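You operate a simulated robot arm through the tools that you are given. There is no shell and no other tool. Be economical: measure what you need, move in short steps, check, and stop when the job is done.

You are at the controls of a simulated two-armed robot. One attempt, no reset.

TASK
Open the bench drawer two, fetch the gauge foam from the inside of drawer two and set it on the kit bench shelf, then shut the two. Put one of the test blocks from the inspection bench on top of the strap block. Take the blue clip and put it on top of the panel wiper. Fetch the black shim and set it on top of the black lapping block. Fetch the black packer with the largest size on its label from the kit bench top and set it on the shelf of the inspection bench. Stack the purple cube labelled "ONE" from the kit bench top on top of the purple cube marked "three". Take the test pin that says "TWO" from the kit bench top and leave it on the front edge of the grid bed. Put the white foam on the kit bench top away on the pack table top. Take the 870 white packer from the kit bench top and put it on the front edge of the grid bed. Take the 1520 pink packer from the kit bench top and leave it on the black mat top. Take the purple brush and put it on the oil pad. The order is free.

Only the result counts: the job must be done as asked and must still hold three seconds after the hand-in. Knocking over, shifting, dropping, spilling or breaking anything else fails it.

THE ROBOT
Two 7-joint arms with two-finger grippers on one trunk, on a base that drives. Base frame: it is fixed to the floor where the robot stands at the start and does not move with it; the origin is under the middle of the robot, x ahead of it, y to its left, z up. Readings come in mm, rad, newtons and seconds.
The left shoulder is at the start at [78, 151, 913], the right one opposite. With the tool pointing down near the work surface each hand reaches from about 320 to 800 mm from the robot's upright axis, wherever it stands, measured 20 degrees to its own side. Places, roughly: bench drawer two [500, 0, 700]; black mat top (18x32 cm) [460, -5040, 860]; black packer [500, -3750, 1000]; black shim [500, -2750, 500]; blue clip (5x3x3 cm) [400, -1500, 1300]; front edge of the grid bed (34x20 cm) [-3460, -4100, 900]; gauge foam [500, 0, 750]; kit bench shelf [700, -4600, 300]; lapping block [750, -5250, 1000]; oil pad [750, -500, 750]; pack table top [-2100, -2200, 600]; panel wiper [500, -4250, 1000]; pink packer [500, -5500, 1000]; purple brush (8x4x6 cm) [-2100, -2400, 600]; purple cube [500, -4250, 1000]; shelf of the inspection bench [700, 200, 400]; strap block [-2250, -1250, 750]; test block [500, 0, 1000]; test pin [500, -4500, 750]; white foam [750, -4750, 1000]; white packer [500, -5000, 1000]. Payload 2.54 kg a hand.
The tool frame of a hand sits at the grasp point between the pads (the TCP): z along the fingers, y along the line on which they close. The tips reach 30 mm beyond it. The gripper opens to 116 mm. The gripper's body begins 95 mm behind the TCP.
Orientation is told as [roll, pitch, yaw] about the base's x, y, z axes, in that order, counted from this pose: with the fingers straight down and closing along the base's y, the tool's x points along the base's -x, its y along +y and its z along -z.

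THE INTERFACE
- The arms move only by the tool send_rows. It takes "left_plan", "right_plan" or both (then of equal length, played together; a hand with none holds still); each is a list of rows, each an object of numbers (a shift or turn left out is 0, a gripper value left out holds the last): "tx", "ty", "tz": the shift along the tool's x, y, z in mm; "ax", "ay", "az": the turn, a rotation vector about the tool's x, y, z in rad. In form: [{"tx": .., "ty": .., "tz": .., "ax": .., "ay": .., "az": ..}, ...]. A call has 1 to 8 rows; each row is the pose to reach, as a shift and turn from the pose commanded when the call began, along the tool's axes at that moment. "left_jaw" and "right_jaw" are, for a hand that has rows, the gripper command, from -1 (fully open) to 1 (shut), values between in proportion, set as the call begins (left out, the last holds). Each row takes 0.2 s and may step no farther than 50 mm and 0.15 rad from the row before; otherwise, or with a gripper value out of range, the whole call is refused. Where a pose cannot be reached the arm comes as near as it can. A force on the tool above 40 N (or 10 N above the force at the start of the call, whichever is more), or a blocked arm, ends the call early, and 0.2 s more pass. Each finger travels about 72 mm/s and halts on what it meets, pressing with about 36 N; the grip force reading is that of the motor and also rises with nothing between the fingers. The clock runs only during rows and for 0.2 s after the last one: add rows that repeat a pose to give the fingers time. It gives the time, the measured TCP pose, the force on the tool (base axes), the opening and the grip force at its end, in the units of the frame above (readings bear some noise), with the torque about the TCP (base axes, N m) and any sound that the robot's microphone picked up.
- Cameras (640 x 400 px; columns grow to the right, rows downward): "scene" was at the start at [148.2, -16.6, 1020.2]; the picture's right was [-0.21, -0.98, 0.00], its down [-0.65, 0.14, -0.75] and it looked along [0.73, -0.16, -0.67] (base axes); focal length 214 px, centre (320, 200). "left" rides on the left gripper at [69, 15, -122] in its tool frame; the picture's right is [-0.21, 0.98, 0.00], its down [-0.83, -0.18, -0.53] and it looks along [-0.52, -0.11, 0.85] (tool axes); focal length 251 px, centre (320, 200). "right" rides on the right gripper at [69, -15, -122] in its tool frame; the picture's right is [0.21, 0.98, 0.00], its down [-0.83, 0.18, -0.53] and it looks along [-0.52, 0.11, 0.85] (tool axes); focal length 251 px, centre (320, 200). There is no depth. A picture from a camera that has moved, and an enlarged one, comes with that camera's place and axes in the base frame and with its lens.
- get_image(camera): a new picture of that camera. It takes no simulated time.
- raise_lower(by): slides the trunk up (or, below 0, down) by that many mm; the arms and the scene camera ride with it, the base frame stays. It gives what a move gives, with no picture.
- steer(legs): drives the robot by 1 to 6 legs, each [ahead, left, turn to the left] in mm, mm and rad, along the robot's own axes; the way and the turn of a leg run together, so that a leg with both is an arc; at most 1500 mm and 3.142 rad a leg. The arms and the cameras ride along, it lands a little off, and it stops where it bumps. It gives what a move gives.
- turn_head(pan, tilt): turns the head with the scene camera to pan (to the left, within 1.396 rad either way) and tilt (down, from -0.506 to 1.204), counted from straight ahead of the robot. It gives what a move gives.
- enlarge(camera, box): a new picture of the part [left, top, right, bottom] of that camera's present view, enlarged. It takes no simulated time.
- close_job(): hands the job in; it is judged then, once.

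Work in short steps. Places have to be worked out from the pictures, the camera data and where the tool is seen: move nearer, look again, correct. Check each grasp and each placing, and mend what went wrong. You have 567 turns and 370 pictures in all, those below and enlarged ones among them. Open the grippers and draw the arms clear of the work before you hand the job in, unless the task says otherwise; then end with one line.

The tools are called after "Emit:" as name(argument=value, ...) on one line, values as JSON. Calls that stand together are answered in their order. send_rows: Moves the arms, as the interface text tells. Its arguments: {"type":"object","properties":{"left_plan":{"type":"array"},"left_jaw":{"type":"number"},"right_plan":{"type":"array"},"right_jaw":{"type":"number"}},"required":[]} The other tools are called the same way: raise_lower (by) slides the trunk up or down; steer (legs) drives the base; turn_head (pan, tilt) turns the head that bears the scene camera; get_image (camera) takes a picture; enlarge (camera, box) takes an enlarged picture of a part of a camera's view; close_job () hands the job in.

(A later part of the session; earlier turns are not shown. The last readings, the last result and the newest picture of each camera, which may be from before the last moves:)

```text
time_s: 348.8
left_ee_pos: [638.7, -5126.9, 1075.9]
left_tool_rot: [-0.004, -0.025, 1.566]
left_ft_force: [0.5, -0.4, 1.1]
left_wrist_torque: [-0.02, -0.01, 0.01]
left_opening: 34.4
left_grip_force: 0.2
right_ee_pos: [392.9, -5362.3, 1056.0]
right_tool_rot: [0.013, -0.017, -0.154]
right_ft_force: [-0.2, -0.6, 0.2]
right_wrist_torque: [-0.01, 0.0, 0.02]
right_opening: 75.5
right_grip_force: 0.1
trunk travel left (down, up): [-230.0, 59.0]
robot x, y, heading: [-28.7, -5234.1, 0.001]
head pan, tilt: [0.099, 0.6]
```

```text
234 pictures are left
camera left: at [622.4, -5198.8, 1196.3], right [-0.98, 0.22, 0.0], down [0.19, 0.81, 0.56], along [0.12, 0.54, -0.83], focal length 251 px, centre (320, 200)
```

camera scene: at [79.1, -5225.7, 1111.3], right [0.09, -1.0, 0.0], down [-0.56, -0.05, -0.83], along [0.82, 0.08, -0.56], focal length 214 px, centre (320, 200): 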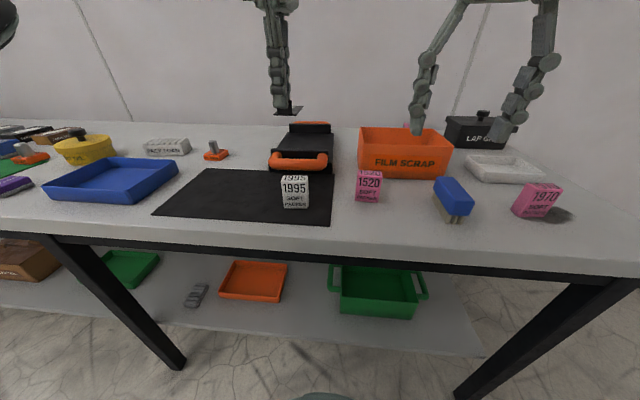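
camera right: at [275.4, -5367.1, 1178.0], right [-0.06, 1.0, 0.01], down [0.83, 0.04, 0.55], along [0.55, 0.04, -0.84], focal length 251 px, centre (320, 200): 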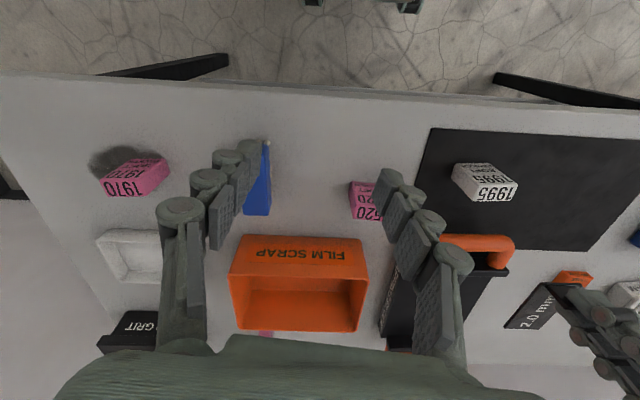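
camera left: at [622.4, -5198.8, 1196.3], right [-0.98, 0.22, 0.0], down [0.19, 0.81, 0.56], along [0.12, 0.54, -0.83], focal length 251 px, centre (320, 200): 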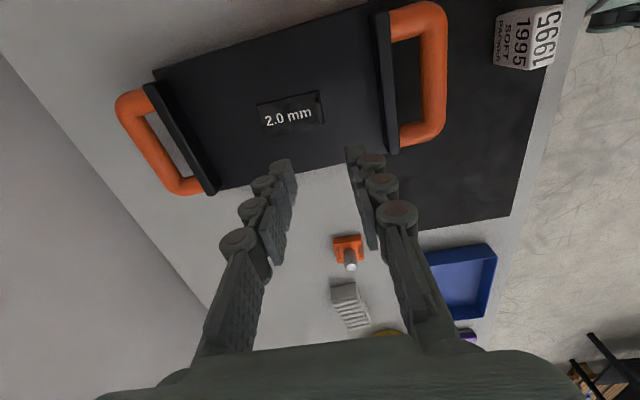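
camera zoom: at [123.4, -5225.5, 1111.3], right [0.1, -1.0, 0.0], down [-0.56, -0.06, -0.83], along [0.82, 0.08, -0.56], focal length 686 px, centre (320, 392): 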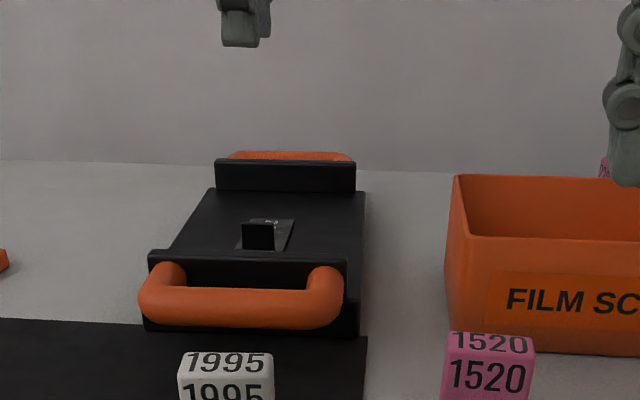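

The shim lies on the lapping block. Next the pink 1520 packer at ≈ [457, -5291] with the right hand; I move above it.

Emit:
send_rows(right_plan=[{"tx": -26, "ty": 40}, {"tx": -52, "ty": 80, "tz": 10}, {"tx": -52, "ty": 80, "tz": 16}])

Emit:
get_image(camera="right")

Emit:
enlarge(camera="right", box=[240, 60, 400, 160])

```text
time_s: 349.6
left_ee_pos: [639.1, -5126.2, 1075.5]
left_tool_rot: [-0.001, -0.026, 1.566]
left_ft_force: [-0.8, 0.1, -0.3]
left_wrist_torque: [0.0, 0.02, -0.01]
left_opening: 34.9
left_grip_force: 0.0
right_ee_pos: [457.5, -5287.9, 1042.6]
right_tool_rot: [0.013, -0.018, -0.156]
right_ft_force: [-0.2, -0.3, -0.8]
right_wrist_torque: [-0.02, 0.0, -0.05]
right_opening: 75.3
right_grip_force: 0.2
trunk travel left (down, up): [-230.0, 59.0]
robot x, y, heading: [-27.9, -5239.2, 0.001]
head pan, tilt: [0.099, 0.6]
```

```text
233 pictures are left
camera right: at [384.4, -5294.3, 1163.5], right [-0.06, 1.0, 0.01], down [0.83, 0.05, 0.55], along [0.55, 0.04, -0.84], focal length 251 px, centre (320, 200)
```

right: 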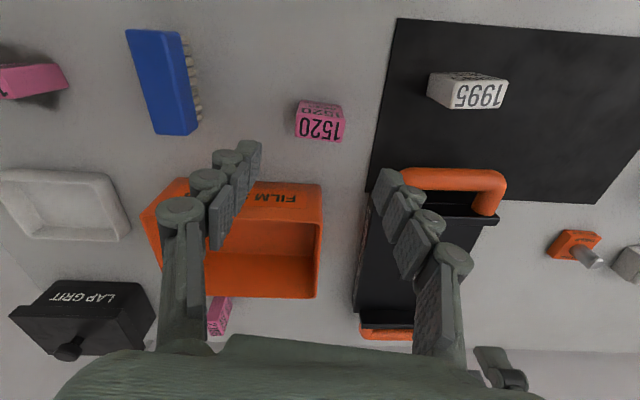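

```text
4.00 times, centred on (320, 110) of right
camera zoom: at [384.4, -5294.3, 1163.5], right [-0.06, 1.0, 0.01], down [0.83, 0.05, 0.55], along [0.55, 0.04, -0.84], focal length 1006 px, centre (320, 560)
```

zoom: 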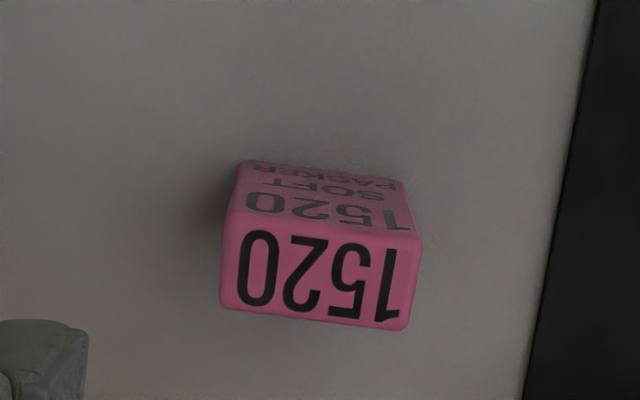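

Aligned; I descend to 905, grip and lift.

Emit:
send_rows(right_plan=[{"tx": -3, "tz": 40, "az": -0.05}, {"tx": -3, "tz": 85, "az": -0.05}, {"tx": -3, "tz": 120, "az": -0.05}, {"tx": -3, "tz": 137, "az": -0.05}, {"tx": -3, "tz": 137, "az": -0.05}])

Emit:
send_rows(right_plan=[{"tz": 0}, {"tz": 0}, {"tz": 0}, {"tz": -40}, {"tz": -80}, {"tz": -110}], right_jaw=1.0)

Emit:
get_image(camera="right")

```text
time_s: 350.8
left_ee_pos: [639.5, -5126.2, 1076.1]
left_tool_rot: [0.001, -0.025, 1.566]
left_ft_force: [1.2, 0.7, 0.0]
left_wrist_torque: [0.02, 0.0, -0.01]
left_opening: 34.8
left_grip_force: 0.2
right_ee_pos: [462.4, -5288.6, 905.4]
right_tool_rot: [0.009, -0.017, -0.105]
right_ft_force: [-0.1, -0.3, -0.5]
right_wrist_torque: [0.0, -0.01, 0.0]
right_opening: 75.5
right_grip_force: 0.1
trunk travel left (down, up): [-230.0, 59.0]
robot x, y, heading: [-27.0, -5231.5, -0.006]
head pan, tilt: [0.099, 0.6]
```

```text
time_s: 352.2
left_ee_pos: [638.5, -5126.7, 1075.5]
left_tool_rot: [0.0, -0.026, 1.566]
left_ft_force: [0.0, -0.1, -0.1]
left_wrist_torque: [0.03, 0.0, -0.02]
left_opening: 34.9
left_grip_force: 0.1
right_ee_pos: [460.9, -5289.8, 1015.6]
right_tool_rot: [0.009, -0.016, -0.104]
right_ft_force: [-1.0, -0.4, -0.7]
right_wrist_torque: [0.03, 0.01, 0.02]
right_opening: 46.9
right_grip_force: 35.3
trunk travel left (down, up): [-230.0, 59.0]
robot x, y, heading: [-32.0, -5234.4, -0.002]
head pan, tilt: [0.099, 0.6]
```

```text
231 pictures are left
camera right: at [388.3, -5298.9, 1136.8], right [-0.11, 0.99, 0.01], down [0.83, 0.09, 0.55], along [0.55, 0.07, -0.84], focal length 251 px, centre (320, 200)
```

right: 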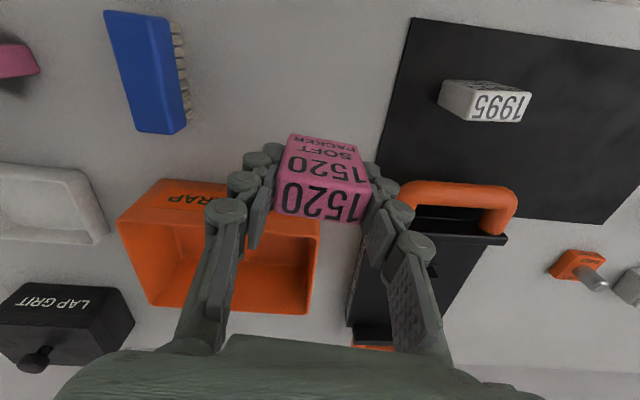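

Held. I drive 245 mm left so it hangs over the free middle of the mat.

Emit:
steer(legs=[[0, 245, 0]])

Emit:
turn_head(pan=-0.1, tilt=0.7)

Emit:
get_image(camera="right")

Emit:
get_image(camera="scene")

```text
time_s: 355.1
left_ee_pos: [640.4, -4883.7, 1075.7]
left_tool_rot: [-0.001, -0.025, 1.561]
left_ft_force: [-0.8, 0.4, -0.5]
left_wrist_torque: [0.03, 0.0, -0.04]
left_opening: 34.8
left_grip_force: 0.1
right_ee_pos: [460.7, -5045.4, 1015.5]
right_tool_rot: [0.009, -0.018, -0.108]
right_ft_force: [0.4, 0.2, -0.7]
right_wrist_torque: [0.01, 0.02, 0.01]
right_opening: 46.6
right_grip_force: 36.2
trunk travel left (down, up): [-230.0, 59.0]
robot x, y, heading: [-29.2, -4984.8, -0.003]
head pan, tilt: [0.099, 0.6]
```

```text
time_s: 355.9
left_ee_pos: [639.1, -4883.1, 1075.1]
left_tool_rot: [0.0, -0.027, 1.561]
left_ft_force: [-0.3, -0.4, 0.1]
left_wrist_torque: [-0.02, 0.01, 0.02]
left_opening: 34.9
left_grip_force: 0.1
right_ee_pos: [461.0, -5047.3, 1014.2]
right_tool_rot: [0.011, -0.018, -0.107]
right_ft_force: [-0.2, 0.1, -1.4]
right_wrist_torque: [0.02, -0.01, 0.01]
right_opening: 46.8
right_grip_force: 36.1
trunk travel left (down, up): [-230.0, 59.0]
robot x, y, heading: [-31.5, -4986.9, -0.001]
head pan, tilt: [-0.099, 0.7]
```

```text
230 pictures are left
camera right: at [389.0, -5054.4, 1136.5], right [-0.11, 0.99, 0.01], down [0.83, 0.09, 0.55], along [0.55, 0.06, -0.84], focal length 251 px, centre (320, 200)
```

right: 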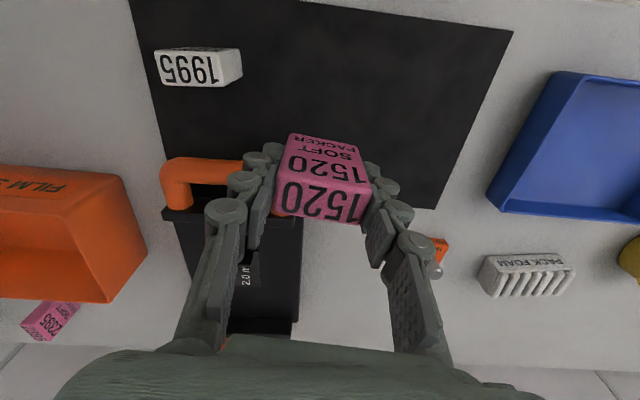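

```text
229 pictures are left
camera scene: at [121.0, -4996.8, 1102.7], right [-0.1, -0.99, 0.0], down [-0.64, 0.07, -0.77], along [0.76, -0.08, -0.64], focal length 214 px, centre (320, 200)
```

scene: 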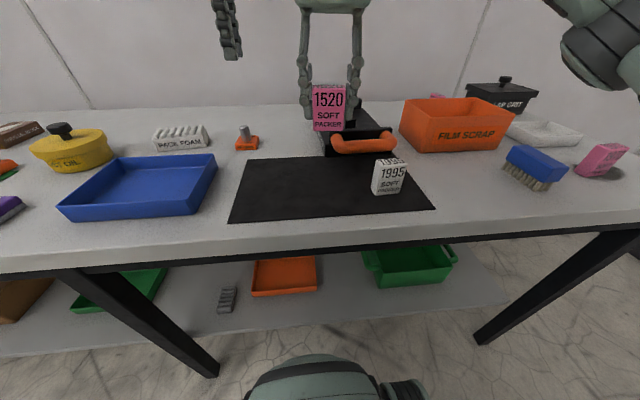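

Good spot on the mat. I lower the pink packer.

Emit:
send_rows(right_plan=[{"tz": 45}, {"tz": 85}, {"tz": 98}, {"tz": 102}, {"tz": 106}, {"tz": 110}, {"tz": 113}])

```text
time_s: 357.6
left_ee_pos: [637.5, -4883.4, 1075.0]
left_tool_rot: [-0.002, -0.026, 1.563]
left_ft_force: [-0.3, 0.4, -0.1]
left_wrist_torque: [-0.04, -0.02, 0.0]
left_opening: 34.8
left_grip_force: 0.0
right_ee_pos: [462.6, -5045.2, 908.3]
right_tool_rot: [0.015, -0.029, -0.107]
right_ft_force: [-6.1, -1.7, 15.5]
right_wrist_torque: [-0.27, 0.53, 0.0]
right_opening: 46.6
right_grip_force: 35.7
trunk travel left (down, up): [-230.0, 59.0]
robot x, y, heading: [-29.8, -4987.8, -0.003]
head pan, tilt: [-0.099, 0.7]
stopped in row 7 (right hand): the force on the tool passed its limit at 42 N (the readings are from after the stop); the commanded pose is now the measured one
```

Contact at 908. I ease, open and rise.

Emit:
send_rows(right_plan=[{"tz": -1}, {"tz": -1}, {"tz": -1}, {"tz": -40}, {"tz": -80}, {"tz": -120}, {"tz": -150}], right_jaw=-0.3)

Emit:
enlarge(camera="scene", box=[220, 100, 440, 230])

```text
time_s: 359.2
left_ee_pos: [639.7, -4883.5, 1075.3]
left_tool_rot: [-0.002, -0.028, 1.563]
left_ft_force: [0.0, 0.2, 1.0]
left_wrist_torque: [-0.02, 0.02, 0.01]
left_opening: 35.0
left_grip_force: 0.0
right_ee_pos: [462.3, -5047.1, 1055.4]
right_tool_rot: [0.016, -0.024, -0.108]
right_ft_force: [-0.1, 0.7, -0.6]
right_wrist_torque: [0.01, 0.01, 0.01]
right_opening: 75.3
right_grip_force: 0.1
trunk travel left (down, up): [-230.0, 59.0]
robot x, y, heading: [-27.0, -4990.9, -0.005]
head pan, tilt: [-0.099, 0.7]
```

```text
2.91 times, centred on (330, 165) of scene
camera zoom: at [120.6, -4996.9, 1102.7], right [-0.1, -0.99, 0.0], down [-0.64, 0.07, -0.77], along [0.76, -0.08, -0.64], focal length 624 px, centre (291, 302)
```

zoom: 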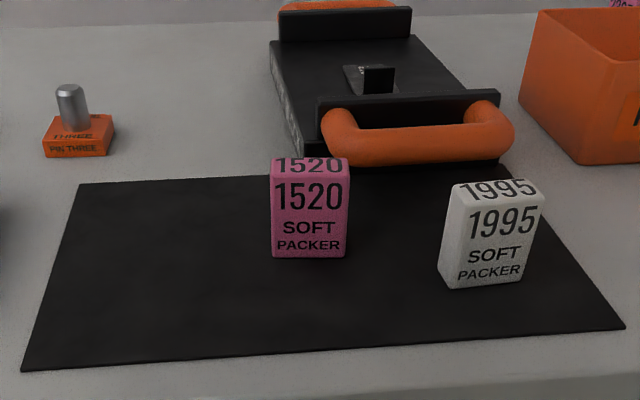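

The pink packer stands on the mat. Next the white PACK FOAM at ≈ [661, -4704]; I turn the left hand back to yaw 0 and reposition.

Emit:
send_rows(left_plan=[{"az": 0.15}, {"az": 0.3}, {"az": 0.45}, {"az": 0.6}, {"az": 0.75}, {"az": 0.9}, {"az": 1.05}, {"az": 1.2}], left_jaw=-0.5)

Emit:
send_rows(left_plan=[{"az": 0.13}, {"az": 0.26}, {"az": 0.36}])

Emit:
steer(legs=[[-42, 0, 0], [0, 150, 0]])

Emit:
get_image(camera="left")

```text
time_s: 361.0
left_ee_pos: [639.9, -4884.0, 1075.2]
left_tool_rot: [0.026, -0.011, 0.359]
left_ft_force: [-0.8, 0.0, -0.1]
left_wrist_torque: [0.02, -0.02, 0.03]
left_opening: 87.0
left_grip_force: 0.0
right_ee_pos: [460.9, -5047.3, 1055.5]
right_tool_rot: [0.016, -0.024, -0.11]
right_ft_force: [0.0, -0.4, 0.2]
right_wrist_torque: [0.01, -0.03, -0.02]
right_opening: 75.3
right_grip_force: 0.1
trunk travel left (down, up): [-230.0, 59.0]
robot x, y, heading: [-33.0, -4986.4, -0.006]
head pan, tilt: [-0.099, 0.7]
```

```text
time_s: 361.8
left_ee_pos: [639.3, -4883.4, 1075.7]
left_tool_rot: [0.027, -0.002, 0.0]
left_ft_force: [-0.1, 0.3, -0.6]
left_wrist_torque: [-0.02, 0.0, 0.0]
left_opening: 86.6
left_grip_force: 0.0
right_ee_pos: [461.7, -5047.6, 1054.7]
right_tool_rot: [0.015, -0.026, -0.11]
right_ft_force: [0.0, -0.4, -0.3]
right_wrist_torque: [0.0, 0.0, 0.01]
right_opening: 75.6
right_grip_force: 0.1
trunk travel left (down, up): [-230.0, 59.0]
robot x, y, heading: [-29.7, -4986.9, -0.001]
head pan, tilt: [-0.099, 0.7]
```

```text
time_s: 364.4
left_ee_pos: [598.5, -4732.2, 1075.5]
left_tool_rot: [0.025, 0.0, 0.001]
left_ft_force: [0.4, -0.2, 1.0]
left_wrist_torque: [-0.04, -0.03, -0.02]
left_opening: 86.7
left_grip_force: 0.0
right_ee_pos: [420.5, -4897.6, 1055.3]
right_tool_rot: [0.016, -0.024, -0.11]
right_ft_force: [-0.6, -0.4, 0.1]
right_wrist_torque: [-0.01, -0.01, 0.0]
right_opening: 75.4
right_grip_force: 0.1
trunk travel left (down, up): [-230.0, 59.0]
robot x, y, heading: [-75.4, -4839.4, -0.003]
head pan, tilt: [-0.099, 0.7]
```

```text
227 pictures are left
camera left: at [528.4, -4720.9, 1197.4], right [0.21, 0.98, 0.03], down [0.83, -0.19, 0.53], along [0.52, -0.09, -0.85], focal length 251 px, centre (320, 200)
```

left: 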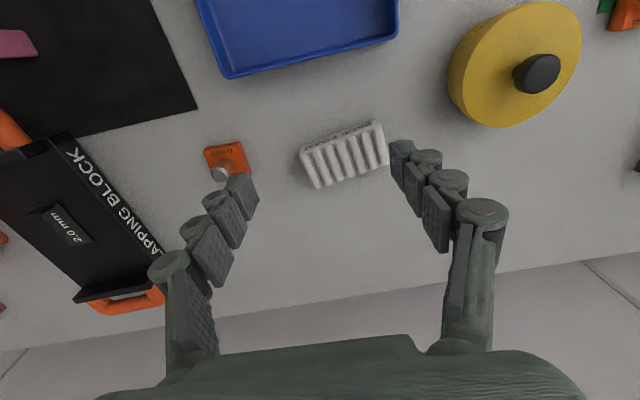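

The foam's long axis is roughly along y (yaw +0.16, ~110×50 mm), so I must close along x again. I turn the left hand by -1.73 rad.

Emit:
send_rows(left_plan=[{"az": -0.145}, {"az": -0.29}, {"az": -0.435}, {"az": -0.58}, {"az": -0.725}, {"az": -0.87}, {"az": -1.015}, {"az": -1.16}])

Emit:
send_rows(left_plan=[{"az": -0.145}, {"az": -0.29}, {"az": -0.435}, {"az": -0.57}])

```text
time_s: 366.2
left_ee_pos: [598.7, -4733.7, 1075.3]
left_tool_rot: [0.009, -0.023, 1.166]
left_ft_force: [-0.8, 0.2, -0.8]
left_wrist_torque: [0.02, 0.02, -0.01]
left_opening: 87.0
left_grip_force: 0.0
right_ee_pos: [419.8, -4898.1, 1054.4]
right_tool_rot: [0.014, -0.023, -0.11]
right_ft_force: [-0.1, -0.5, 0.0]
right_wrist_torque: [0.0, 0.03, -0.01]
right_opening: 75.4
right_grip_force: 0.0
trunk travel left (down, up): [-230.0, 59.0]
robot x, y, heading: [-71.2, -4841.0, -0.002]
head pan, tilt: [-0.099, 0.7]
```

```text
time_s: 367.2
left_ee_pos: [598.1, -4732.6, 1075.4]
left_tool_rot: [-0.005, -0.027, 1.734]
left_ft_force: [-0.2, 0.2, 0.7]
left_wrist_torque: [0.01, -0.01, 0.02]
left_opening: 86.8
left_grip_force: 0.0
right_ee_pos: [419.1, -4896.8, 1056.1]
right_tool_rot: [0.014, -0.025, -0.112]
right_ft_force: [0.8, -0.2, 0.6]
right_wrist_torque: [0.0, 0.02, 0.02]
right_opening: 75.5
right_grip_force: 0.1
trunk travel left (down, up): [-230.0, 59.0]
robot x, y, heading: [-72.0, -4841.3, -0.004]
head pan, tilt: [-0.099, 0.7]
```

Emit:
send_rows(left_plan=[{"tx": -6, "ty": -23, "tz": 20}, {"tx": -12, "ty": -46, "tz": 45}, {"tx": -17, "ty": -69, "tz": 75}])

Emit:
get_image(camera="left")

```text
time_s: 368.0
left_ee_pos: [645.9, -4698.1, 996.4]
left_tool_rot: [-0.003, -0.024, 1.73]
left_ft_force: [0.2, 0.2, 0.5]
left_wrist_torque: [0.0, 0.04, 0.03]
left_opening: 86.9
left_grip_force: 0.0
left hand out of reach, approached as far as the arm can: row 2, 3
right_ee_pos: [419.5, -4894.7, 1054.5]
right_tool_rot: [0.014, -0.025, -0.11]
right_ft_force: [0.2, 0.1, 0.2]
right_wrist_torque: [-0.03, 0.03, -0.03]
right_opening: 75.4
right_grip_force: 0.0
trunk travel left (down, up): [-230.0, 59.0]
robot x, y, heading: [-70.0, -4839.0, -0.008]
head pan, tilt: [-0.099, 0.7]
```

```text
226 pictures are left
camera left: at [642.4, -4771.5, 1116.9], right [-1.0, 0.06, 0.0], down [0.05, 0.83, 0.56], along [0.03, 0.55, -0.83], focal length 251 px, centre (320, 200)
```

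left: 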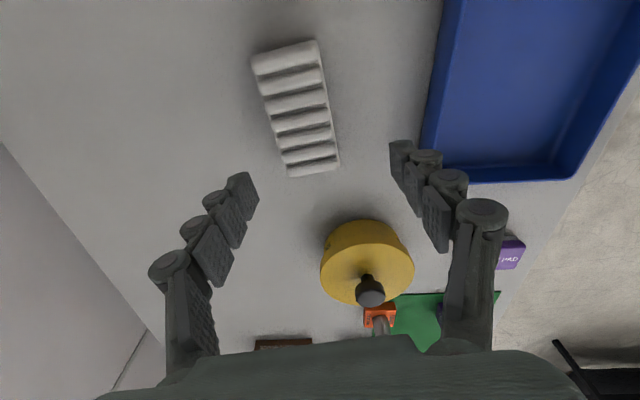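

Slightly out of reach; I drive 30 mm closer (clear of the leg) and finish the alignment.

Emit:
steer(legs=[[35, 0, 0.005]])

Emit:
get_image(camera="left")

```text
time_s: 368.9
left_ee_pos: [679.7, -4695.1, 997.7]
left_tool_rot: [-0.003, -0.028, 1.735]
left_ft_force: [0.2, -0.3, -0.6]
left_wrist_torque: [-0.03, 0.05, -0.02]
left_opening: 86.7
left_grip_force: 0.0
right_ee_pos: [455.3, -4895.0, 1053.9]
right_tool_rot: [0.016, -0.023, -0.104]
right_ft_force: [0.3, -0.9, 0.2]
right_wrist_torque: [0.04, 0.03, 0.02]
right_opening: 75.6
right_grip_force: 0.1
trunk travel left (down, up): [-230.0, 59.0]
robot x, y, heading: [-36.8, -4834.4, 0.002]
head pan, tilt: [-0.099, 0.7]
```

```text
225 pictures are left
camera left: at [677.2, -4769.1, 1117.1], right [-1.0, 0.05, 0.0], down [0.04, 0.83, 0.56], along [0.03, 0.56, -0.83], focal length 251 px, centre (320, 200)
```

left: 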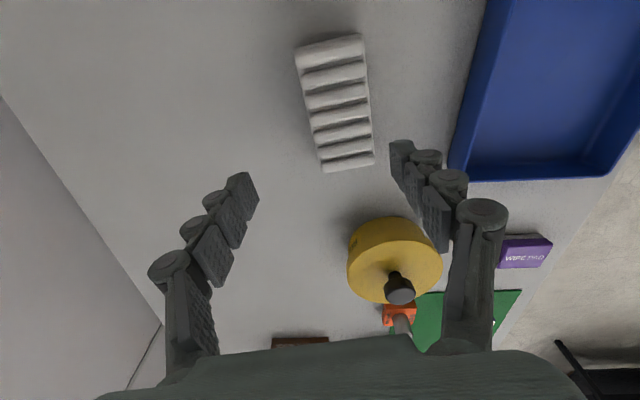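

Foam centre ≈ [664, -4712], yaw ≈ 0.1. I align and descend to 898.

Emit:
send_rows(left_plan=[{"tx": 7, "ty": 9, "tz": 15, "az": 0.07}, {"tx": 14, "ty": 18, "tz": 40, "az": 0.07}, {"tx": 14, "ty": 18, "tz": 80, "az": 0.07}, {"tx": 14, "ty": 18, "tz": 99, "az": 0.07}, {"tx": 14, "ty": 18, "tz": 99, "az": 0.07}])

Emit:
get_image(camera="left")

```text
time_s: 370.1
left_ee_pos: [664.2, -4709.1, 898.8]
left_tool_rot: [-0.005, -0.026, 1.667]
left_ft_force: [-0.3, -0.1, 0.1]
left_wrist_torque: [0.01, 0.0, 0.0]
left_opening: 87.0
left_grip_force: 0.0
right_ee_pos: [455.7, -4893.9, 1054.8]
right_tool_rot: [0.016, -0.025, -0.104]
right_ft_force: [-0.4, -0.2, 0.3]
right_wrist_torque: [0.0, -0.04, 0.02]
right_opening: 75.4
right_grip_force: 0.0
trunk travel left (down, up): [-230.0, 59.0]
robot x, y, heading: [-36.0, -4838.1, 0.003]
head pan, tilt: [-0.099, 0.7]
```

```text
224 pictures are left
camera left: at [655.7, -4782.8, 1018.5], right [-0.99, 0.12, 0.0], down [0.1, 0.83, 0.56], along [0.06, 0.55, -0.83], focal length 251 px, centre (320, 200)
```

left: 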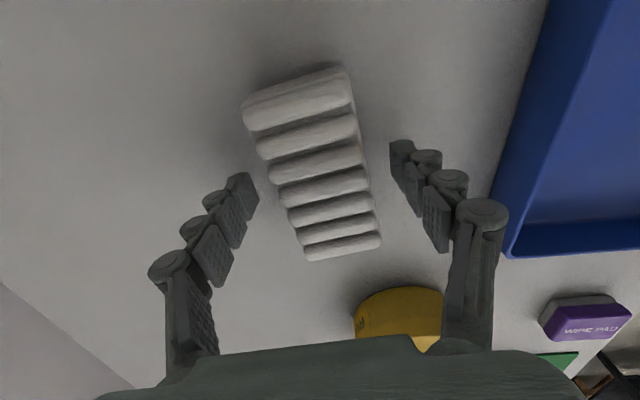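

Emit:
send_rows(left_plan=[{"az": -0.08}, {"az": -0.08}])

Emit:
send_rows(left_plan=[{"tz": 0}, {"tz": 0}, {"tz": 0}, {"tz": -40}, {"tz": -80}, {"tz": -120}, {"tz": -150}], left_jaw=1.0)

Emit:
get_image(camera="left")

```text
time_s: 370.7
left_ee_pos: [664.8, -4710.1, 898.7]
left_tool_rot: [-0.005, -0.026, 1.749]
left_ft_force: [-0.6, 0.0, 0.4]
left_wrist_torque: [-0.01, 0.03, 0.01]
left_opening: 86.9
left_grip_force: 0.1
right_ee_pos: [454.8, -4895.0, 1054.6]
right_tool_rot: [0.014, -0.024, -0.104]
right_ft_force: [0.2, 0.0, 0.2]
right_wrist_torque: [-0.02, 0.01, -0.03]
right_opening: 75.3
right_grip_force: 0.0
trunk travel left (down, up): [-230.0, 59.0]
robot x, y, heading: [-34.6, -4840.4, 0.0]
head pan, tilt: [-0.099, 0.7]
```

```text
time_s: 372.3
left_ee_pos: [660.7, -4714.5, 1049.5]
left_tool_rot: [-0.007, -0.029, 1.744]
left_ft_force: [-0.4, 0.2, -1.0]
left_wrist_torque: [0.0, -0.03, 0.01]
left_opening: 53.2
left_grip_force: 35.8
left hand out of reach, approached as far as the arm can: row 7
right_ee_pos: [452.9, -4896.0, 1055.9]
right_tool_rot: [0.016, -0.026, -0.107]
right_ft_force: [0.3, 0.8, 0.0]
right_wrist_torque: [0.04, 0.0, 0.0]
right_opening: 75.4
right_grip_force: 0.2
trunk travel left (down, up): [-230.0, 59.0]
robot x, y, heading: [-37.0, -4839.0, 0.006]
head pan, tilt: [-0.099, 0.7]
```

```text
223 pictures are left
camera left: at [656.9, -4787.9, 1169.5], right [-1.0, 0.04, 0.0], down [0.03, 0.83, 0.56], along [0.02, 0.56, -0.83], focal length 251 px, centre (320, 200)
```

left: 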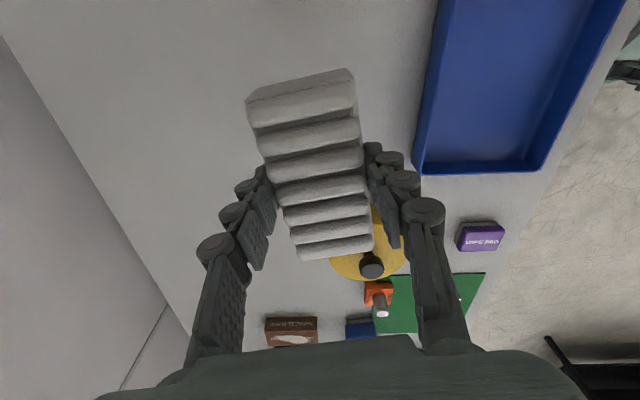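

White foam held (53 mm). I draw the left hand in, back off, and drive left toward the 2165 black packer near [615, -3640].

Emit:
send_rows(left_plan=[{"ty": 45}, {"ty": 90}, {"ty": 135}, {"ty": 170}])

Emit:
steer(legs=[[-110, 0, 0], [0, 1290, 0]])

Emit:
turn_head(pan=-0.15, tilt=0.55)

Emit:
get_image(camera="scene")

Emit:
get_image(camera="right")

```text
time_s: 373.3
left_ee_pos: [509.7, -4738.9, 1056.2]
left_tool_rot: [0.01, 0.011, 1.811]
left_ft_force: [-10.6, -5.8, -6.5]
left_wrist_torque: [0.82, -1.07, -0.01]
left_opening: 53.2
left_grip_force: 36.4
left hand out of reach, approached as far as the arm can: row 1, 2
right_ee_pos: [453.8, -4897.7, 1056.5]
right_tool_rot: [0.019, -0.025, -0.107]
right_ft_force: [1.1, -1.0, 0.3]
right_wrist_torque: [0.17, 0.06, 0.02]
right_opening: 75.3
right_grip_force: 0.1
trunk travel left (down, up): [-230.0, 59.0]
robot x, y, heading: [-39.2, -4839.5, -0.002]
head pan, tilt: [-0.099, 0.7]
```

```text
time_s: 386.7
left_ee_pos: [385.4, -3452.4, 1046.8]
left_tool_rot: [-0.005, -0.026, 1.744]
left_ft_force: [0.7, 0.6, -0.2]
left_wrist_torque: [0.01, 0.02, -0.02]
left_opening: 53.4
left_grip_force: 36.3
right_ee_pos: [345.8, -3605.3, 1055.8]
right_tool_rot: [0.016, -0.025, -0.109]
right_ft_force: [0.4, -0.5, 0.1]
right_wrist_torque: [-0.02, -0.01, -0.01]
right_opening: 75.5
right_grip_force: 0.2
trunk travel left (down, up): [-230.0, 59.0]
robot x, y, heading: [-146.1, -3549.2, -0.002]
head pan, tilt: [-0.099, 0.7]
```

```text
time_s: 387.4
left_ee_pos: [383.8, -3452.0, 1046.1]
left_tool_rot: [-0.004, -0.027, 1.744]
left_ft_force: [-0.3, 0.1, -0.3]
left_wrist_torque: [-0.01, 0.02, -0.01]
left_opening: 53.3
left_grip_force: 35.9
right_ee_pos: [346.1, -3604.8, 1055.2]
right_tool_rot: [0.015, -0.024, -0.108]
right_ft_force: [0.2, -0.1, 0.2]
right_wrist_torque: [-0.02, -0.02, 0.03]
right_opening: 75.4
right_grip_force: 0.0
trunk travel left (down, up): [-230.0, 59.0]
robot x, y, heading: [-147.2, -3550.0, 0.001]
head pan, tilt: [-0.15, 0.55]
```

```text
222 pictures are left
camera scene: at [9.4, -3560.6, 1115.7], right [-0.15, -0.99, 0.0], down [-0.52, 0.08, -0.85], along [0.84, -0.13, -0.52], focal length 214 px, centre (320, 200)
```

scene: 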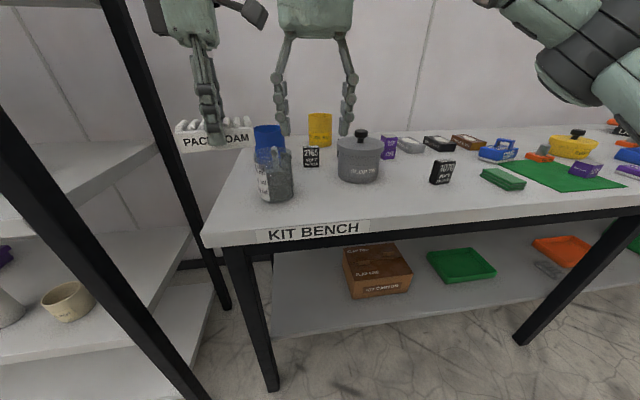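

```text
221 pictures are left
camera right: at [272.4, -3613.9, 1176.2], right [-0.11, 0.99, 0.01], down [0.83, 0.08, 0.56], along [0.55, 0.07, -0.83], focal length 251 px, centre (320, 200)
```

right: 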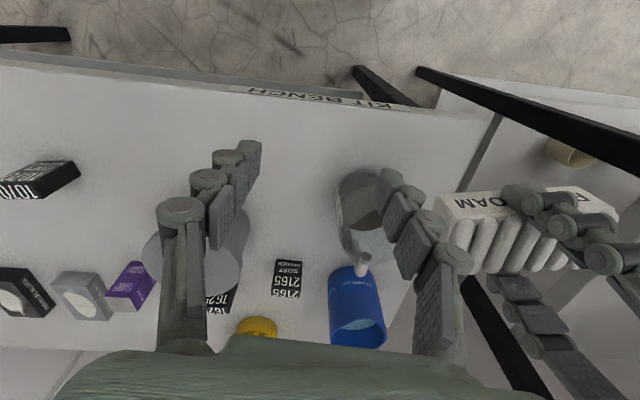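

2165 is at ≈ [622, -3630], between the slop tin and the blue jug. I drive 85 mm closer and move the right hand above it for a careful look.

Emit:
steer(legs=[[88, 0, 0]])

Emit:
send_rows(right_plan=[{"tx": -40}, {"tx": -80}, {"tx": -120}, {"tx": -160}, {"tx": -180, "ty": -2}])

Emit:
get_image(camera="right")

Emit:
enlarge(camera="scene", box=[220, 70, 420, 220])

```text
time_s: 388.6
left_ee_pos: [463.9, -3482.3, 1048.4]
left_tool_rot: [-0.013, -0.05, 1.702]
left_ft_force: [-0.8, 6.9, 0.4]
left_wrist_torque: [-0.91, -0.2, -0.23]
left_opening: 53.3
left_grip_force: 35.9
right_ee_pos: [426.3, -3619.7, 1056.9]
right_tool_rot: [0.026, -0.026, -0.115]
right_ft_force: [1.1, -6.2, -1.6]
right_wrist_torque: [0.74, 0.21, -0.21]
right_opening: 75.2
right_grip_force: 0.1
trunk travel left (down, up): [-230.0, 59.0]
robot x, y, heading: [-57.0, -3555.0, -0.003]
head pan, tilt: [-0.15, 0.55]
stopped in leg 1: the robot was blocked; the commanded pose is now the measured one
```

```text
time_s: 389.8
left_ee_pos: [463.3, -3482.2, 1046.0]
left_tool_rot: [-0.009, -0.055, 1.703]
left_ft_force: [0.9, 0.2, -0.5]
left_wrist_torque: [-0.02, 0.01, -0.01]
left_opening: 53.4
left_grip_force: 35.8
right_ee_pos: [606.1, -3640.9, 1059.5]
right_tool_rot: [0.028, -0.027, -0.111]
right_ft_force: [-0.2, -0.1, -0.8]
right_wrist_torque: [0.0, -0.02, 0.02]
right_opening: 75.4
right_grip_force: 0.1
trunk travel left (down, up): [-230.0, 59.0]
robot x, y, heading: [-62.1, -3551.0, -0.007]
head pan, tilt: [-0.15, 0.55]
```

```text
220 pictures are left
camera right: at [531.7, -3650.8, 1180.1], right [-0.11, 0.99, 0.02], down [0.83, 0.08, 0.56], along [0.55, 0.08, -0.83], focal length 251 px, centre (320, 200)
```

right: 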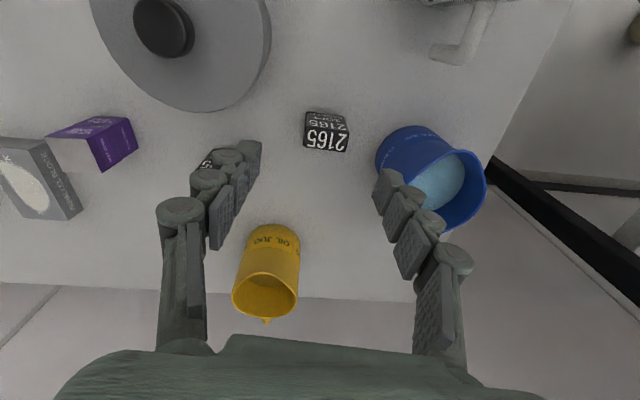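

```text
2.67 times, centred on (320, 145) of scene
camera zoom: at [91.1, -3574.0, 1115.9], right [-0.16, -0.99, -0.01], down [-0.52, 0.09, -0.85], along [0.84, -0.13, -0.52], focal length 572 px, centre (320, 347)
```

zoom: 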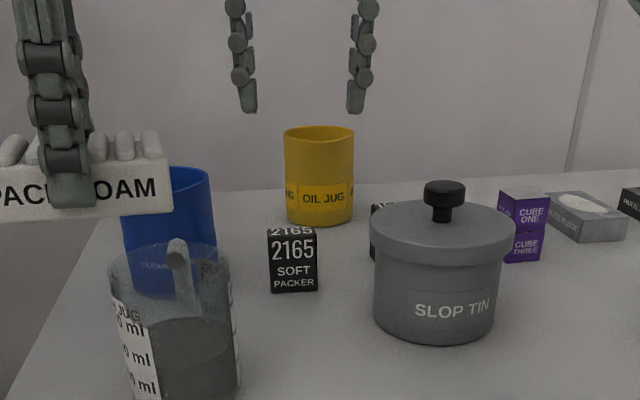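

The robot was blocked near the end of the drive; I check to the left whether the left arm touches the rack.

Emit:
turn_head(pan=1.1, tilt=0.5)

Emit:
get_image(camera="scene")

Emit:
turn_head(pan=0.4, tilt=1.0)

Emit:
get_image(camera="scene")

```text
time_s: 391.2
left_ee_pos: [462.3, -3482.1, 1047.6]
left_tool_rot: [-0.011, -0.056, 1.703]
left_ft_force: [-0.4, -0.4, -0.8]
left_wrist_torque: [-0.02, -0.01, 0.0]
left_opening: 53.2
left_grip_force: 35.6
right_ee_pos: [604.5, -3641.4, 1059.9]
right_tool_rot: [0.029, -0.025, -0.112]
right_ft_force: [0.9, 0.2, 0.4]
right_wrist_torque: [0.0, 0.01, 0.0]
right_opening: 75.2
right_grip_force: 0.2
trunk travel left (down, up): [-230.0, 59.0]
robot x, y, heading: [-62.8, -3550.4, -0.003]
head pan, tilt: [1.1, 0.499]
```

```text
218 pictures are left
camera scene: at [44.3, -3479.4, 1121.5], right [0.89, -0.46, 0.0], down [-0.22, -0.41, -0.88], along [0.4, 0.79, -0.47], focal length 214 px, centre (320, 200)
```

scene: 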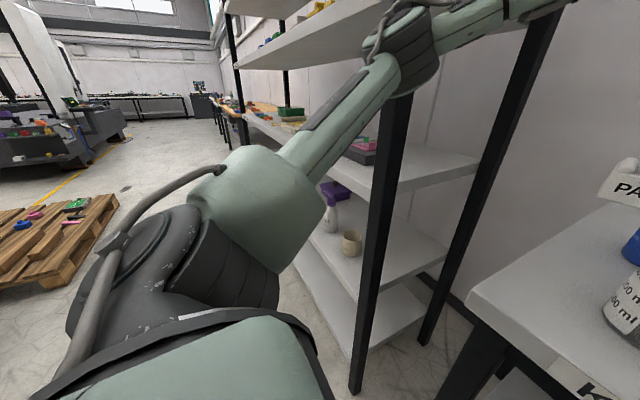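

```text
time_s: 392.3
left_ee_pos: [462.1, -3483.3, 1044.8]
left_tool_rot: [-0.01, -0.057, 1.703]
left_ft_force: [0.6, -0.2, 0.2]
left_wrist_torque: [0.0, 0.01, -0.02]
left_opening: 53.7
left_grip_force: 36.4
right_ee_pos: [605.8, -3639.7, 1059.3]
right_tool_rot: [0.029, -0.025, -0.111]
right_ft_force: [0.1, -0.2, 0.0]
right_wrist_torque: [0.02, -0.01, -0.01]
right_opening: 75.4
right_grip_force: 0.0
trunk travel left (down, up): [-230.0, 59.0]
robot x, y, heading: [-60.8, -3549.2, -0.012]
head pan, tilt: [0.4, 1.0]
```

```text
217 pictures are left
camera scene: at [66.8, -3532.8, 1079.8], right [0.38, -0.92, -0.01], down [-0.78, -0.32, -0.55], along [0.5, 0.22, -0.84], focal length 214 px, centre (320, 200)
```

scene: 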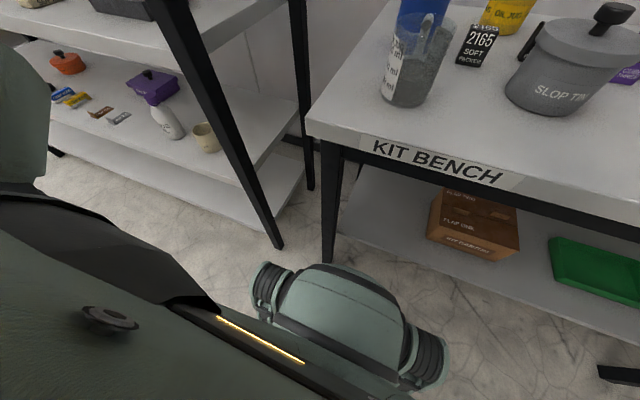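

The left elbow rests against the rack post (nothing displaced). I shift the robot 60 mm right, away from it, and re-view.

Emit:
steer(legs=[[0, -60, 0]])

Emit:
send_rows(right_plan=[{"ty": 30}, {"ty": 66}])

Emit:
get_image(camera="right")

Emit:
enlarge(camera="right", box=[240, 60, 400, 160])

```text
time_s: 393.5
left_ee_pos: [464.0, -3529.0, 1045.4]
left_tool_rot: [-0.006, -0.037, 1.714]
left_ft_force: [-0.5, 0.4, 1.0]
left_wrist_torque: [0.01, 0.0, -0.01]
left_opening: 53.2
left_grip_force: 35.5
right_ee_pos: [605.9, -3690.4, 1059.8]
right_tool_rot: [0.016, -0.026, -0.11]
right_ft_force: [0.2, -0.1, -0.4]
right_wrist_torque: [0.03, 0.01, 0.0]
right_opening: 75.6
right_grip_force: 0.1
trunk travel left (down, up): [-230.0, 59.0]
robot x, y, heading: [-64.8, -3610.6, -0.004]
head pan, tilt: [0.4, 1.0]
```

```text
time_s: 394.1
left_ee_pos: [464.7, -3528.0, 1045.3]
left_tool_rot: [-0.009, -0.037, 1.712]
left_ft_force: [0.0, 0.6, 0.9]
left_wrist_torque: [0.0, -0.01, 0.05]
left_opening: 53.1
left_grip_force: 36.2
right_ee_pos: [609.4, -3625.2, 1059.5]
right_tool_rot: [0.013, -0.027, -0.109]
right_ft_force: [0.3, 0.2, 0.4]
right_wrist_torque: [0.0, 0.0, 0.01]
right_opening: 75.3
right_grip_force: 0.1
right hand out of reach, approached as far as the arm can: row 2
trunk travel left (down, up): [-230.0, 59.0]
robot x, y, heading: [-66.0, -3610.1, -0.002]
head pan, tilt: [0.4, 1.0]
```

```text
216 pictures are left
camera right: at [535.4, -3633.3, 1181.6], right [-0.11, 0.99, 0.01], down [0.83, 0.09, 0.56], along [0.55, 0.07, -0.83], focal length 251 px, centre (320, 200)
```

right: 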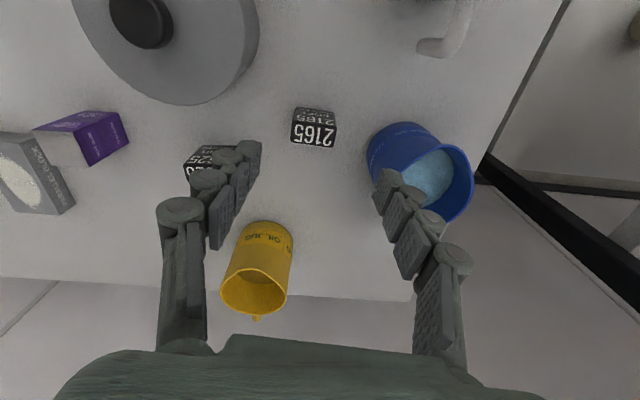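

```text
4.00 times, centred on (320, 110) of right
camera zoom: at [535.4, -3633.3, 1181.6], right [-0.11, 0.99, 0.01], down [0.83, 0.09, 0.56], along [0.55, 0.07, -0.83], focal length 1006 px, centre (320, 560)
```

zoom: 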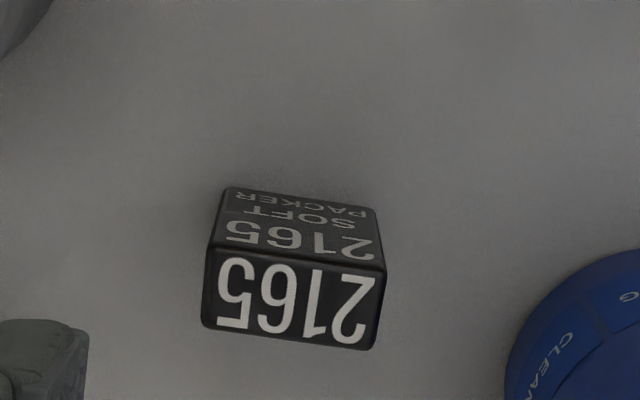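

Packer centre ≈ [625, -3628], yaw ≈ -0.06; the jug is close, so I use a narrow opening. I drive 20 mm closer and align above it.

Emit:
steer(legs=[[22, 0, 0]])

Emit:
send_rows(right_plan=[{"tz": 20, "az": -0.04}, {"tz": 45, "az": -0.04}, {"tz": 45, "az": -0.04}], right_jaw=-0.08)

Emit:
get_image(camera="right")

```text
time_s: 394.9
left_ee_pos: [487.5, -3529.7, 1045.0]
left_tool_rot: [-0.003, -0.04, 1.714]
left_ft_force: [0.4, 0.9, -0.6]
left_wrist_torque: [0.0, 0.07, 0.01]
left_opening: 53.5
left_grip_force: 35.7
right_ee_pos: [631.9, -3625.1, 1060.4]
right_tool_rot: [0.016, -0.025, -0.11]
right_ft_force: [0.1, -0.5, -0.5]
right_wrist_torque: [0.01, -0.01, -0.03]
right_opening: 75.5
right_grip_force: 0.0
trunk travel left (down, up): [-230.0, 59.0]
robot x, y, heading: [-40.0, -3605.8, -0.002]
head pan, tilt: [0.4, 1.0]
```

```text
time_s: 395.7
left_ee_pos: [485.6, -3529.3, 1044.3]
left_tool_rot: [-0.008, -0.039, 1.713]
left_ft_force: [-0.1, -0.4, 0.2]
left_wrist_torque: [-0.02, -0.01, -0.01]
left_opening: 53.2
left_grip_force: 36.1
right_ee_pos: [633.4, -3625.9, 1014.2]
right_tool_rot: [0.015, -0.026, -0.072]
right_ft_force: [-0.5, 0.1, -0.4]
right_wrist_torque: [0.01, 0.02, -0.02]
right_opening: 62.5
right_grip_force: 0.0
trunk travel left (down, up): [-230.0, 59.0]
robot x, y, heading: [-38.1, -3608.9, -0.003]
head pan, tilt: [0.4, 1.0]
```

```text
214 pictures are left
camera right: at [559.7, -3637.5, 1135.9], right [-0.15, 0.99, 0.01], down [0.82, 0.12, 0.56], along [0.55, 0.09, -0.83], focal length 251 px, centre (320, 200)
```

right: 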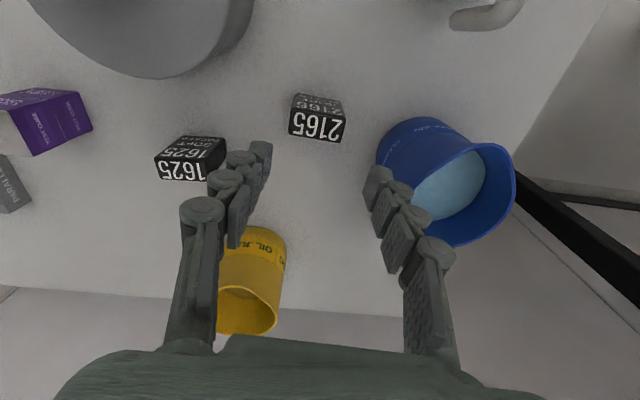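

I correct by (-5, -3) mm and descend to z≈914, then grip and lift straight up.

Emit:
send_rows(right_plan=[{"tx": 5, "ty": -3, "tz": 30}, {"tx": 5, "ty": -3, "tz": 65}, {"tx": 5, "ty": -3, "tz": 100}, {"tx": 5, "ty": -3, "tz": 100}])

Emit:
get_image(camera="right")

Emit:
send_rows(right_plan=[{"tz": 0}, {"tz": 0}, {"tz": 0}, {"tz": -40}, {"tz": -80}, {"tz": -110}, {"tz": -130}], right_jaw=1.0)

Emit:
get_image(camera="right")

```text
time_s: 396.7
left_ee_pos: [486.5, -3528.3, 1045.6]
left_tool_rot: [-0.007, -0.038, 1.713]
left_ft_force: [0.7, -0.5, 0.1]
left_wrist_torque: [-0.02, -0.01, -0.03]
left_opening: 53.0
left_grip_force: 35.7
right_ee_pos: [630.8, -3628.6, 915.5]
right_tool_rot: [0.014, -0.025, -0.071]
right_ft_force: [0.3, 0.1, -0.3]
right_wrist_torque: [0.02, 0.04, 0.0]
right_opening: 62.7
right_grip_force: 0.0
trunk travel left (down, up): [-230.0, 59.0]
robot x, y, heading: [-39.1, -3607.6, -0.001]
head pan, tilt: [0.4, 1.0]
```

```text
213 pictures are left
camera right: at [557.2, -3639.0, 1036.8], right [-0.15, 0.99, 0.01], down [0.82, 0.12, 0.56], along [0.55, 0.09, -0.83], focal length 251 px, centre (320, 200)
```

right: 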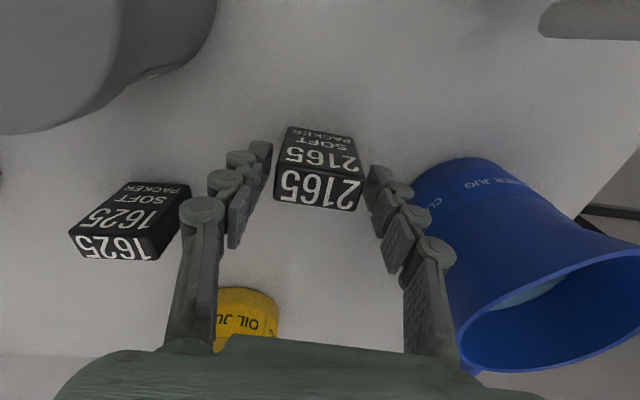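

```text
time_s: 398.3
left_ee_pos: [486.9, -3527.4, 1045.9]
left_tool_rot: [-0.005, -0.038, 1.715]
left_ft_force: [-0.4, -0.8, 0.4]
left_wrist_torque: [0.02, 0.02, -0.01]
left_opening: 53.1
left_grip_force: 36.2
right_ee_pos: [625.8, -3628.7, 1046.4]
right_tool_rot: [0.013, -0.026, -0.071]
right_ft_force: [-0.3, 0.5, -0.7]
right_wrist_torque: [-0.02, -0.02, 0.0]
right_opening: 46.7
right_grip_force: 35.8
trunk travel left (down, up): [-230.0, 59.0]
robot x, y, heading: [-41.9, -3606.8, -0.003]
head pan, tilt: [0.4, 1.0]
```

```text
212 pictures are left
camera right: at [553.2, -3640.6, 1167.0], right [-0.15, 0.99, 0.01], down [0.82, 0.12, 0.56], along [0.55, 0.09, -0.83], focal length 251 px, centre (320, 200)
```

right: 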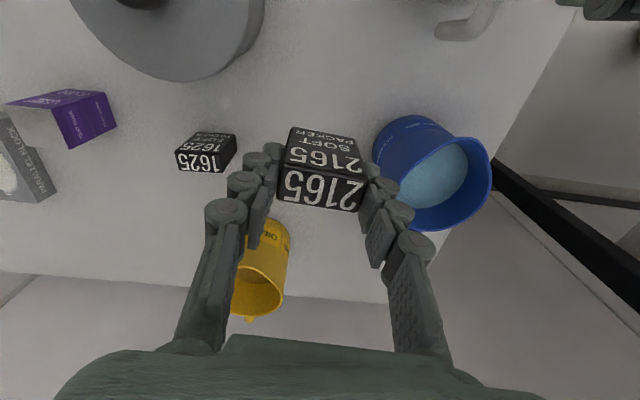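

Got the 2165 packer. I raise the trunk a little, back out, and drive toward the -y side of the pack table.

Emit:
raise_lower(by=50)

Emit:
steer(legs=[[-650, 0, 0], [0, 0, 3.14], [1350, 0, 0], [0, 0, -1.57]])

Emit:
turn_head(pan=0.0, tilt=0.45)

Emit:
get_image(camera="scene")

```text
time_s: 399.2
left_ee_pos: [487.4, -3528.9, 1094.8]
left_tool_rot: [-0.006, -0.04, 1.713]
left_ft_force: [0.1, -0.7, -0.5]
left_wrist_torque: [-0.02, 0.04, 0.0]
left_opening: 53.2
left_grip_force: 35.9
right_ee_pos: [626.2, -3628.5, 1095.4]
right_tool_rot: [0.015, -0.025, -0.068]
right_ft_force: [0.1, 0.0, -0.6]
right_wrist_torque: [0.01, 0.02, 0.0]
right_opening: 46.7
right_grip_force: 36.2
trunk travel left (down, up): [-280.0, 9.0]
robot x, y, heading: [-39.9, -3613.8, -0.005]
head pan, tilt: [0.4, 1.0]
```

```text
time_s: 420.7
left_ee_pos: [-2123.3, -3076.7, 1095.5]
left_tool_rot: [-0.006, -0.04, -3.004]
left_ft_force: [0.1, -0.1, 0.2]
left_wrist_torque: [0.03, 0.02, -0.02]
left_opening: 53.1
left_grip_force: 35.7
right_ee_pos: [-2021.9, -2936.7, 1096.6]
right_tool_rot: [0.014, -0.026, 1.494]
right_ft_force: [-0.5, -1.0, -1.0]
right_wrist_torque: [0.02, 0.01, -0.02]
right_opening: 46.8
right_grip_force: 36.2
trunk travel left (down, up): [-280.0, 9.0]
robot x, y, heading: [-2042.6, -3607.9, 1.558]
head pan, tilt: [0.4, 1.0]
```

```text
time_s: 421.7
left_ee_pos: [-2123.0, -3076.5, 1096.0]
left_tool_rot: [-0.007, -0.037, -3.007]
left_ft_force: [-0.4, -0.2, -0.4]
left_wrist_torque: [0.03, -0.02, -0.02]
left_opening: 53.4
left_grip_force: 36.6
right_ee_pos: [-2022.2, -2936.4, 1094.9]
right_tool_rot: [0.014, -0.027, 1.494]
right_ft_force: [-0.3, -0.3, -0.5]
right_wrist_torque: [-0.03, -0.01, 0.0]
right_opening: 46.6
right_grip_force: 36.0
trunk travel left (down, up): [-280.0, 9.0]
robot x, y, heading: [-2044.6, -3604.8, 1.563]
head pan, tilt: [0.0, 0.45]
```

```text
211 pictures are left
camera scene: at [-2044.5, -3444.0, 1174.7], right [1.0, -0.01, 0.0], down [0.0, -0.44, -0.9], along [0.01, 0.9, -0.44], focal length 214 px, centre (320, 200)
```

scene: 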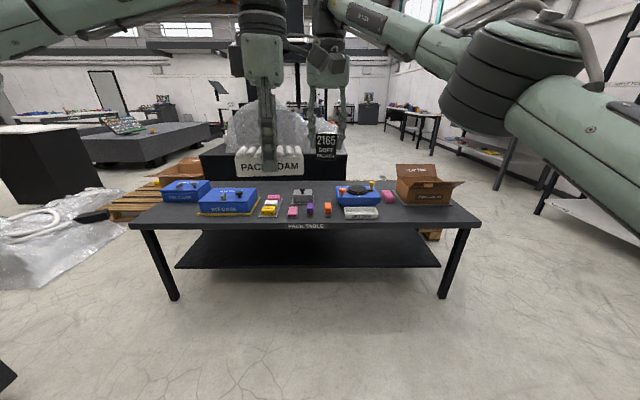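

Emit:
enlarge(camera="scene", box=[130, 150, 490, 240])

Emit:
enlarge(camera="scene", box=[240, 170, 410, 235])

```text
1.78 times, centred on (310, 195) of scene
camera zoom: at [-2044.5, -3444.0, 1174.7], right [1.0, -0.01, 0.0], down [0.0, -0.44, -0.9], along [0.01, 0.9, -0.44], focal length 381 px, centre (338, 209)
```

zoom: 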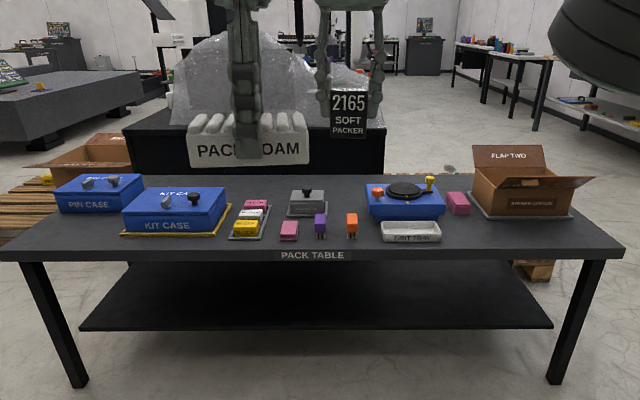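

```text
3.76 times, centred on (325, 202) of scene
camera zoom: at [-2044.5, -3444.0, 1174.7], right [1.0, -0.01, 0.0], down [0.0, -0.44, -0.9], along [0.01, 0.9, -0.44], focal length 807 px, centre (301, 191)
```

zoom: 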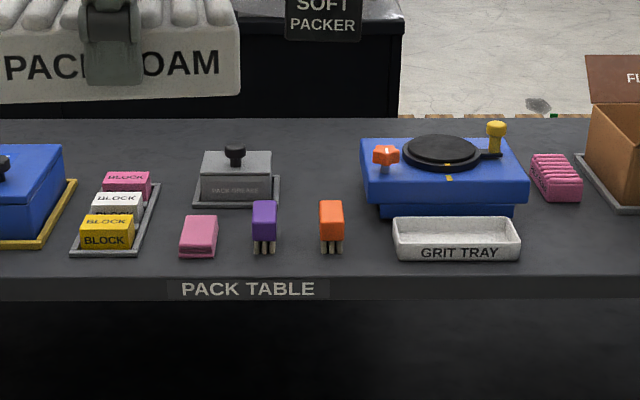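

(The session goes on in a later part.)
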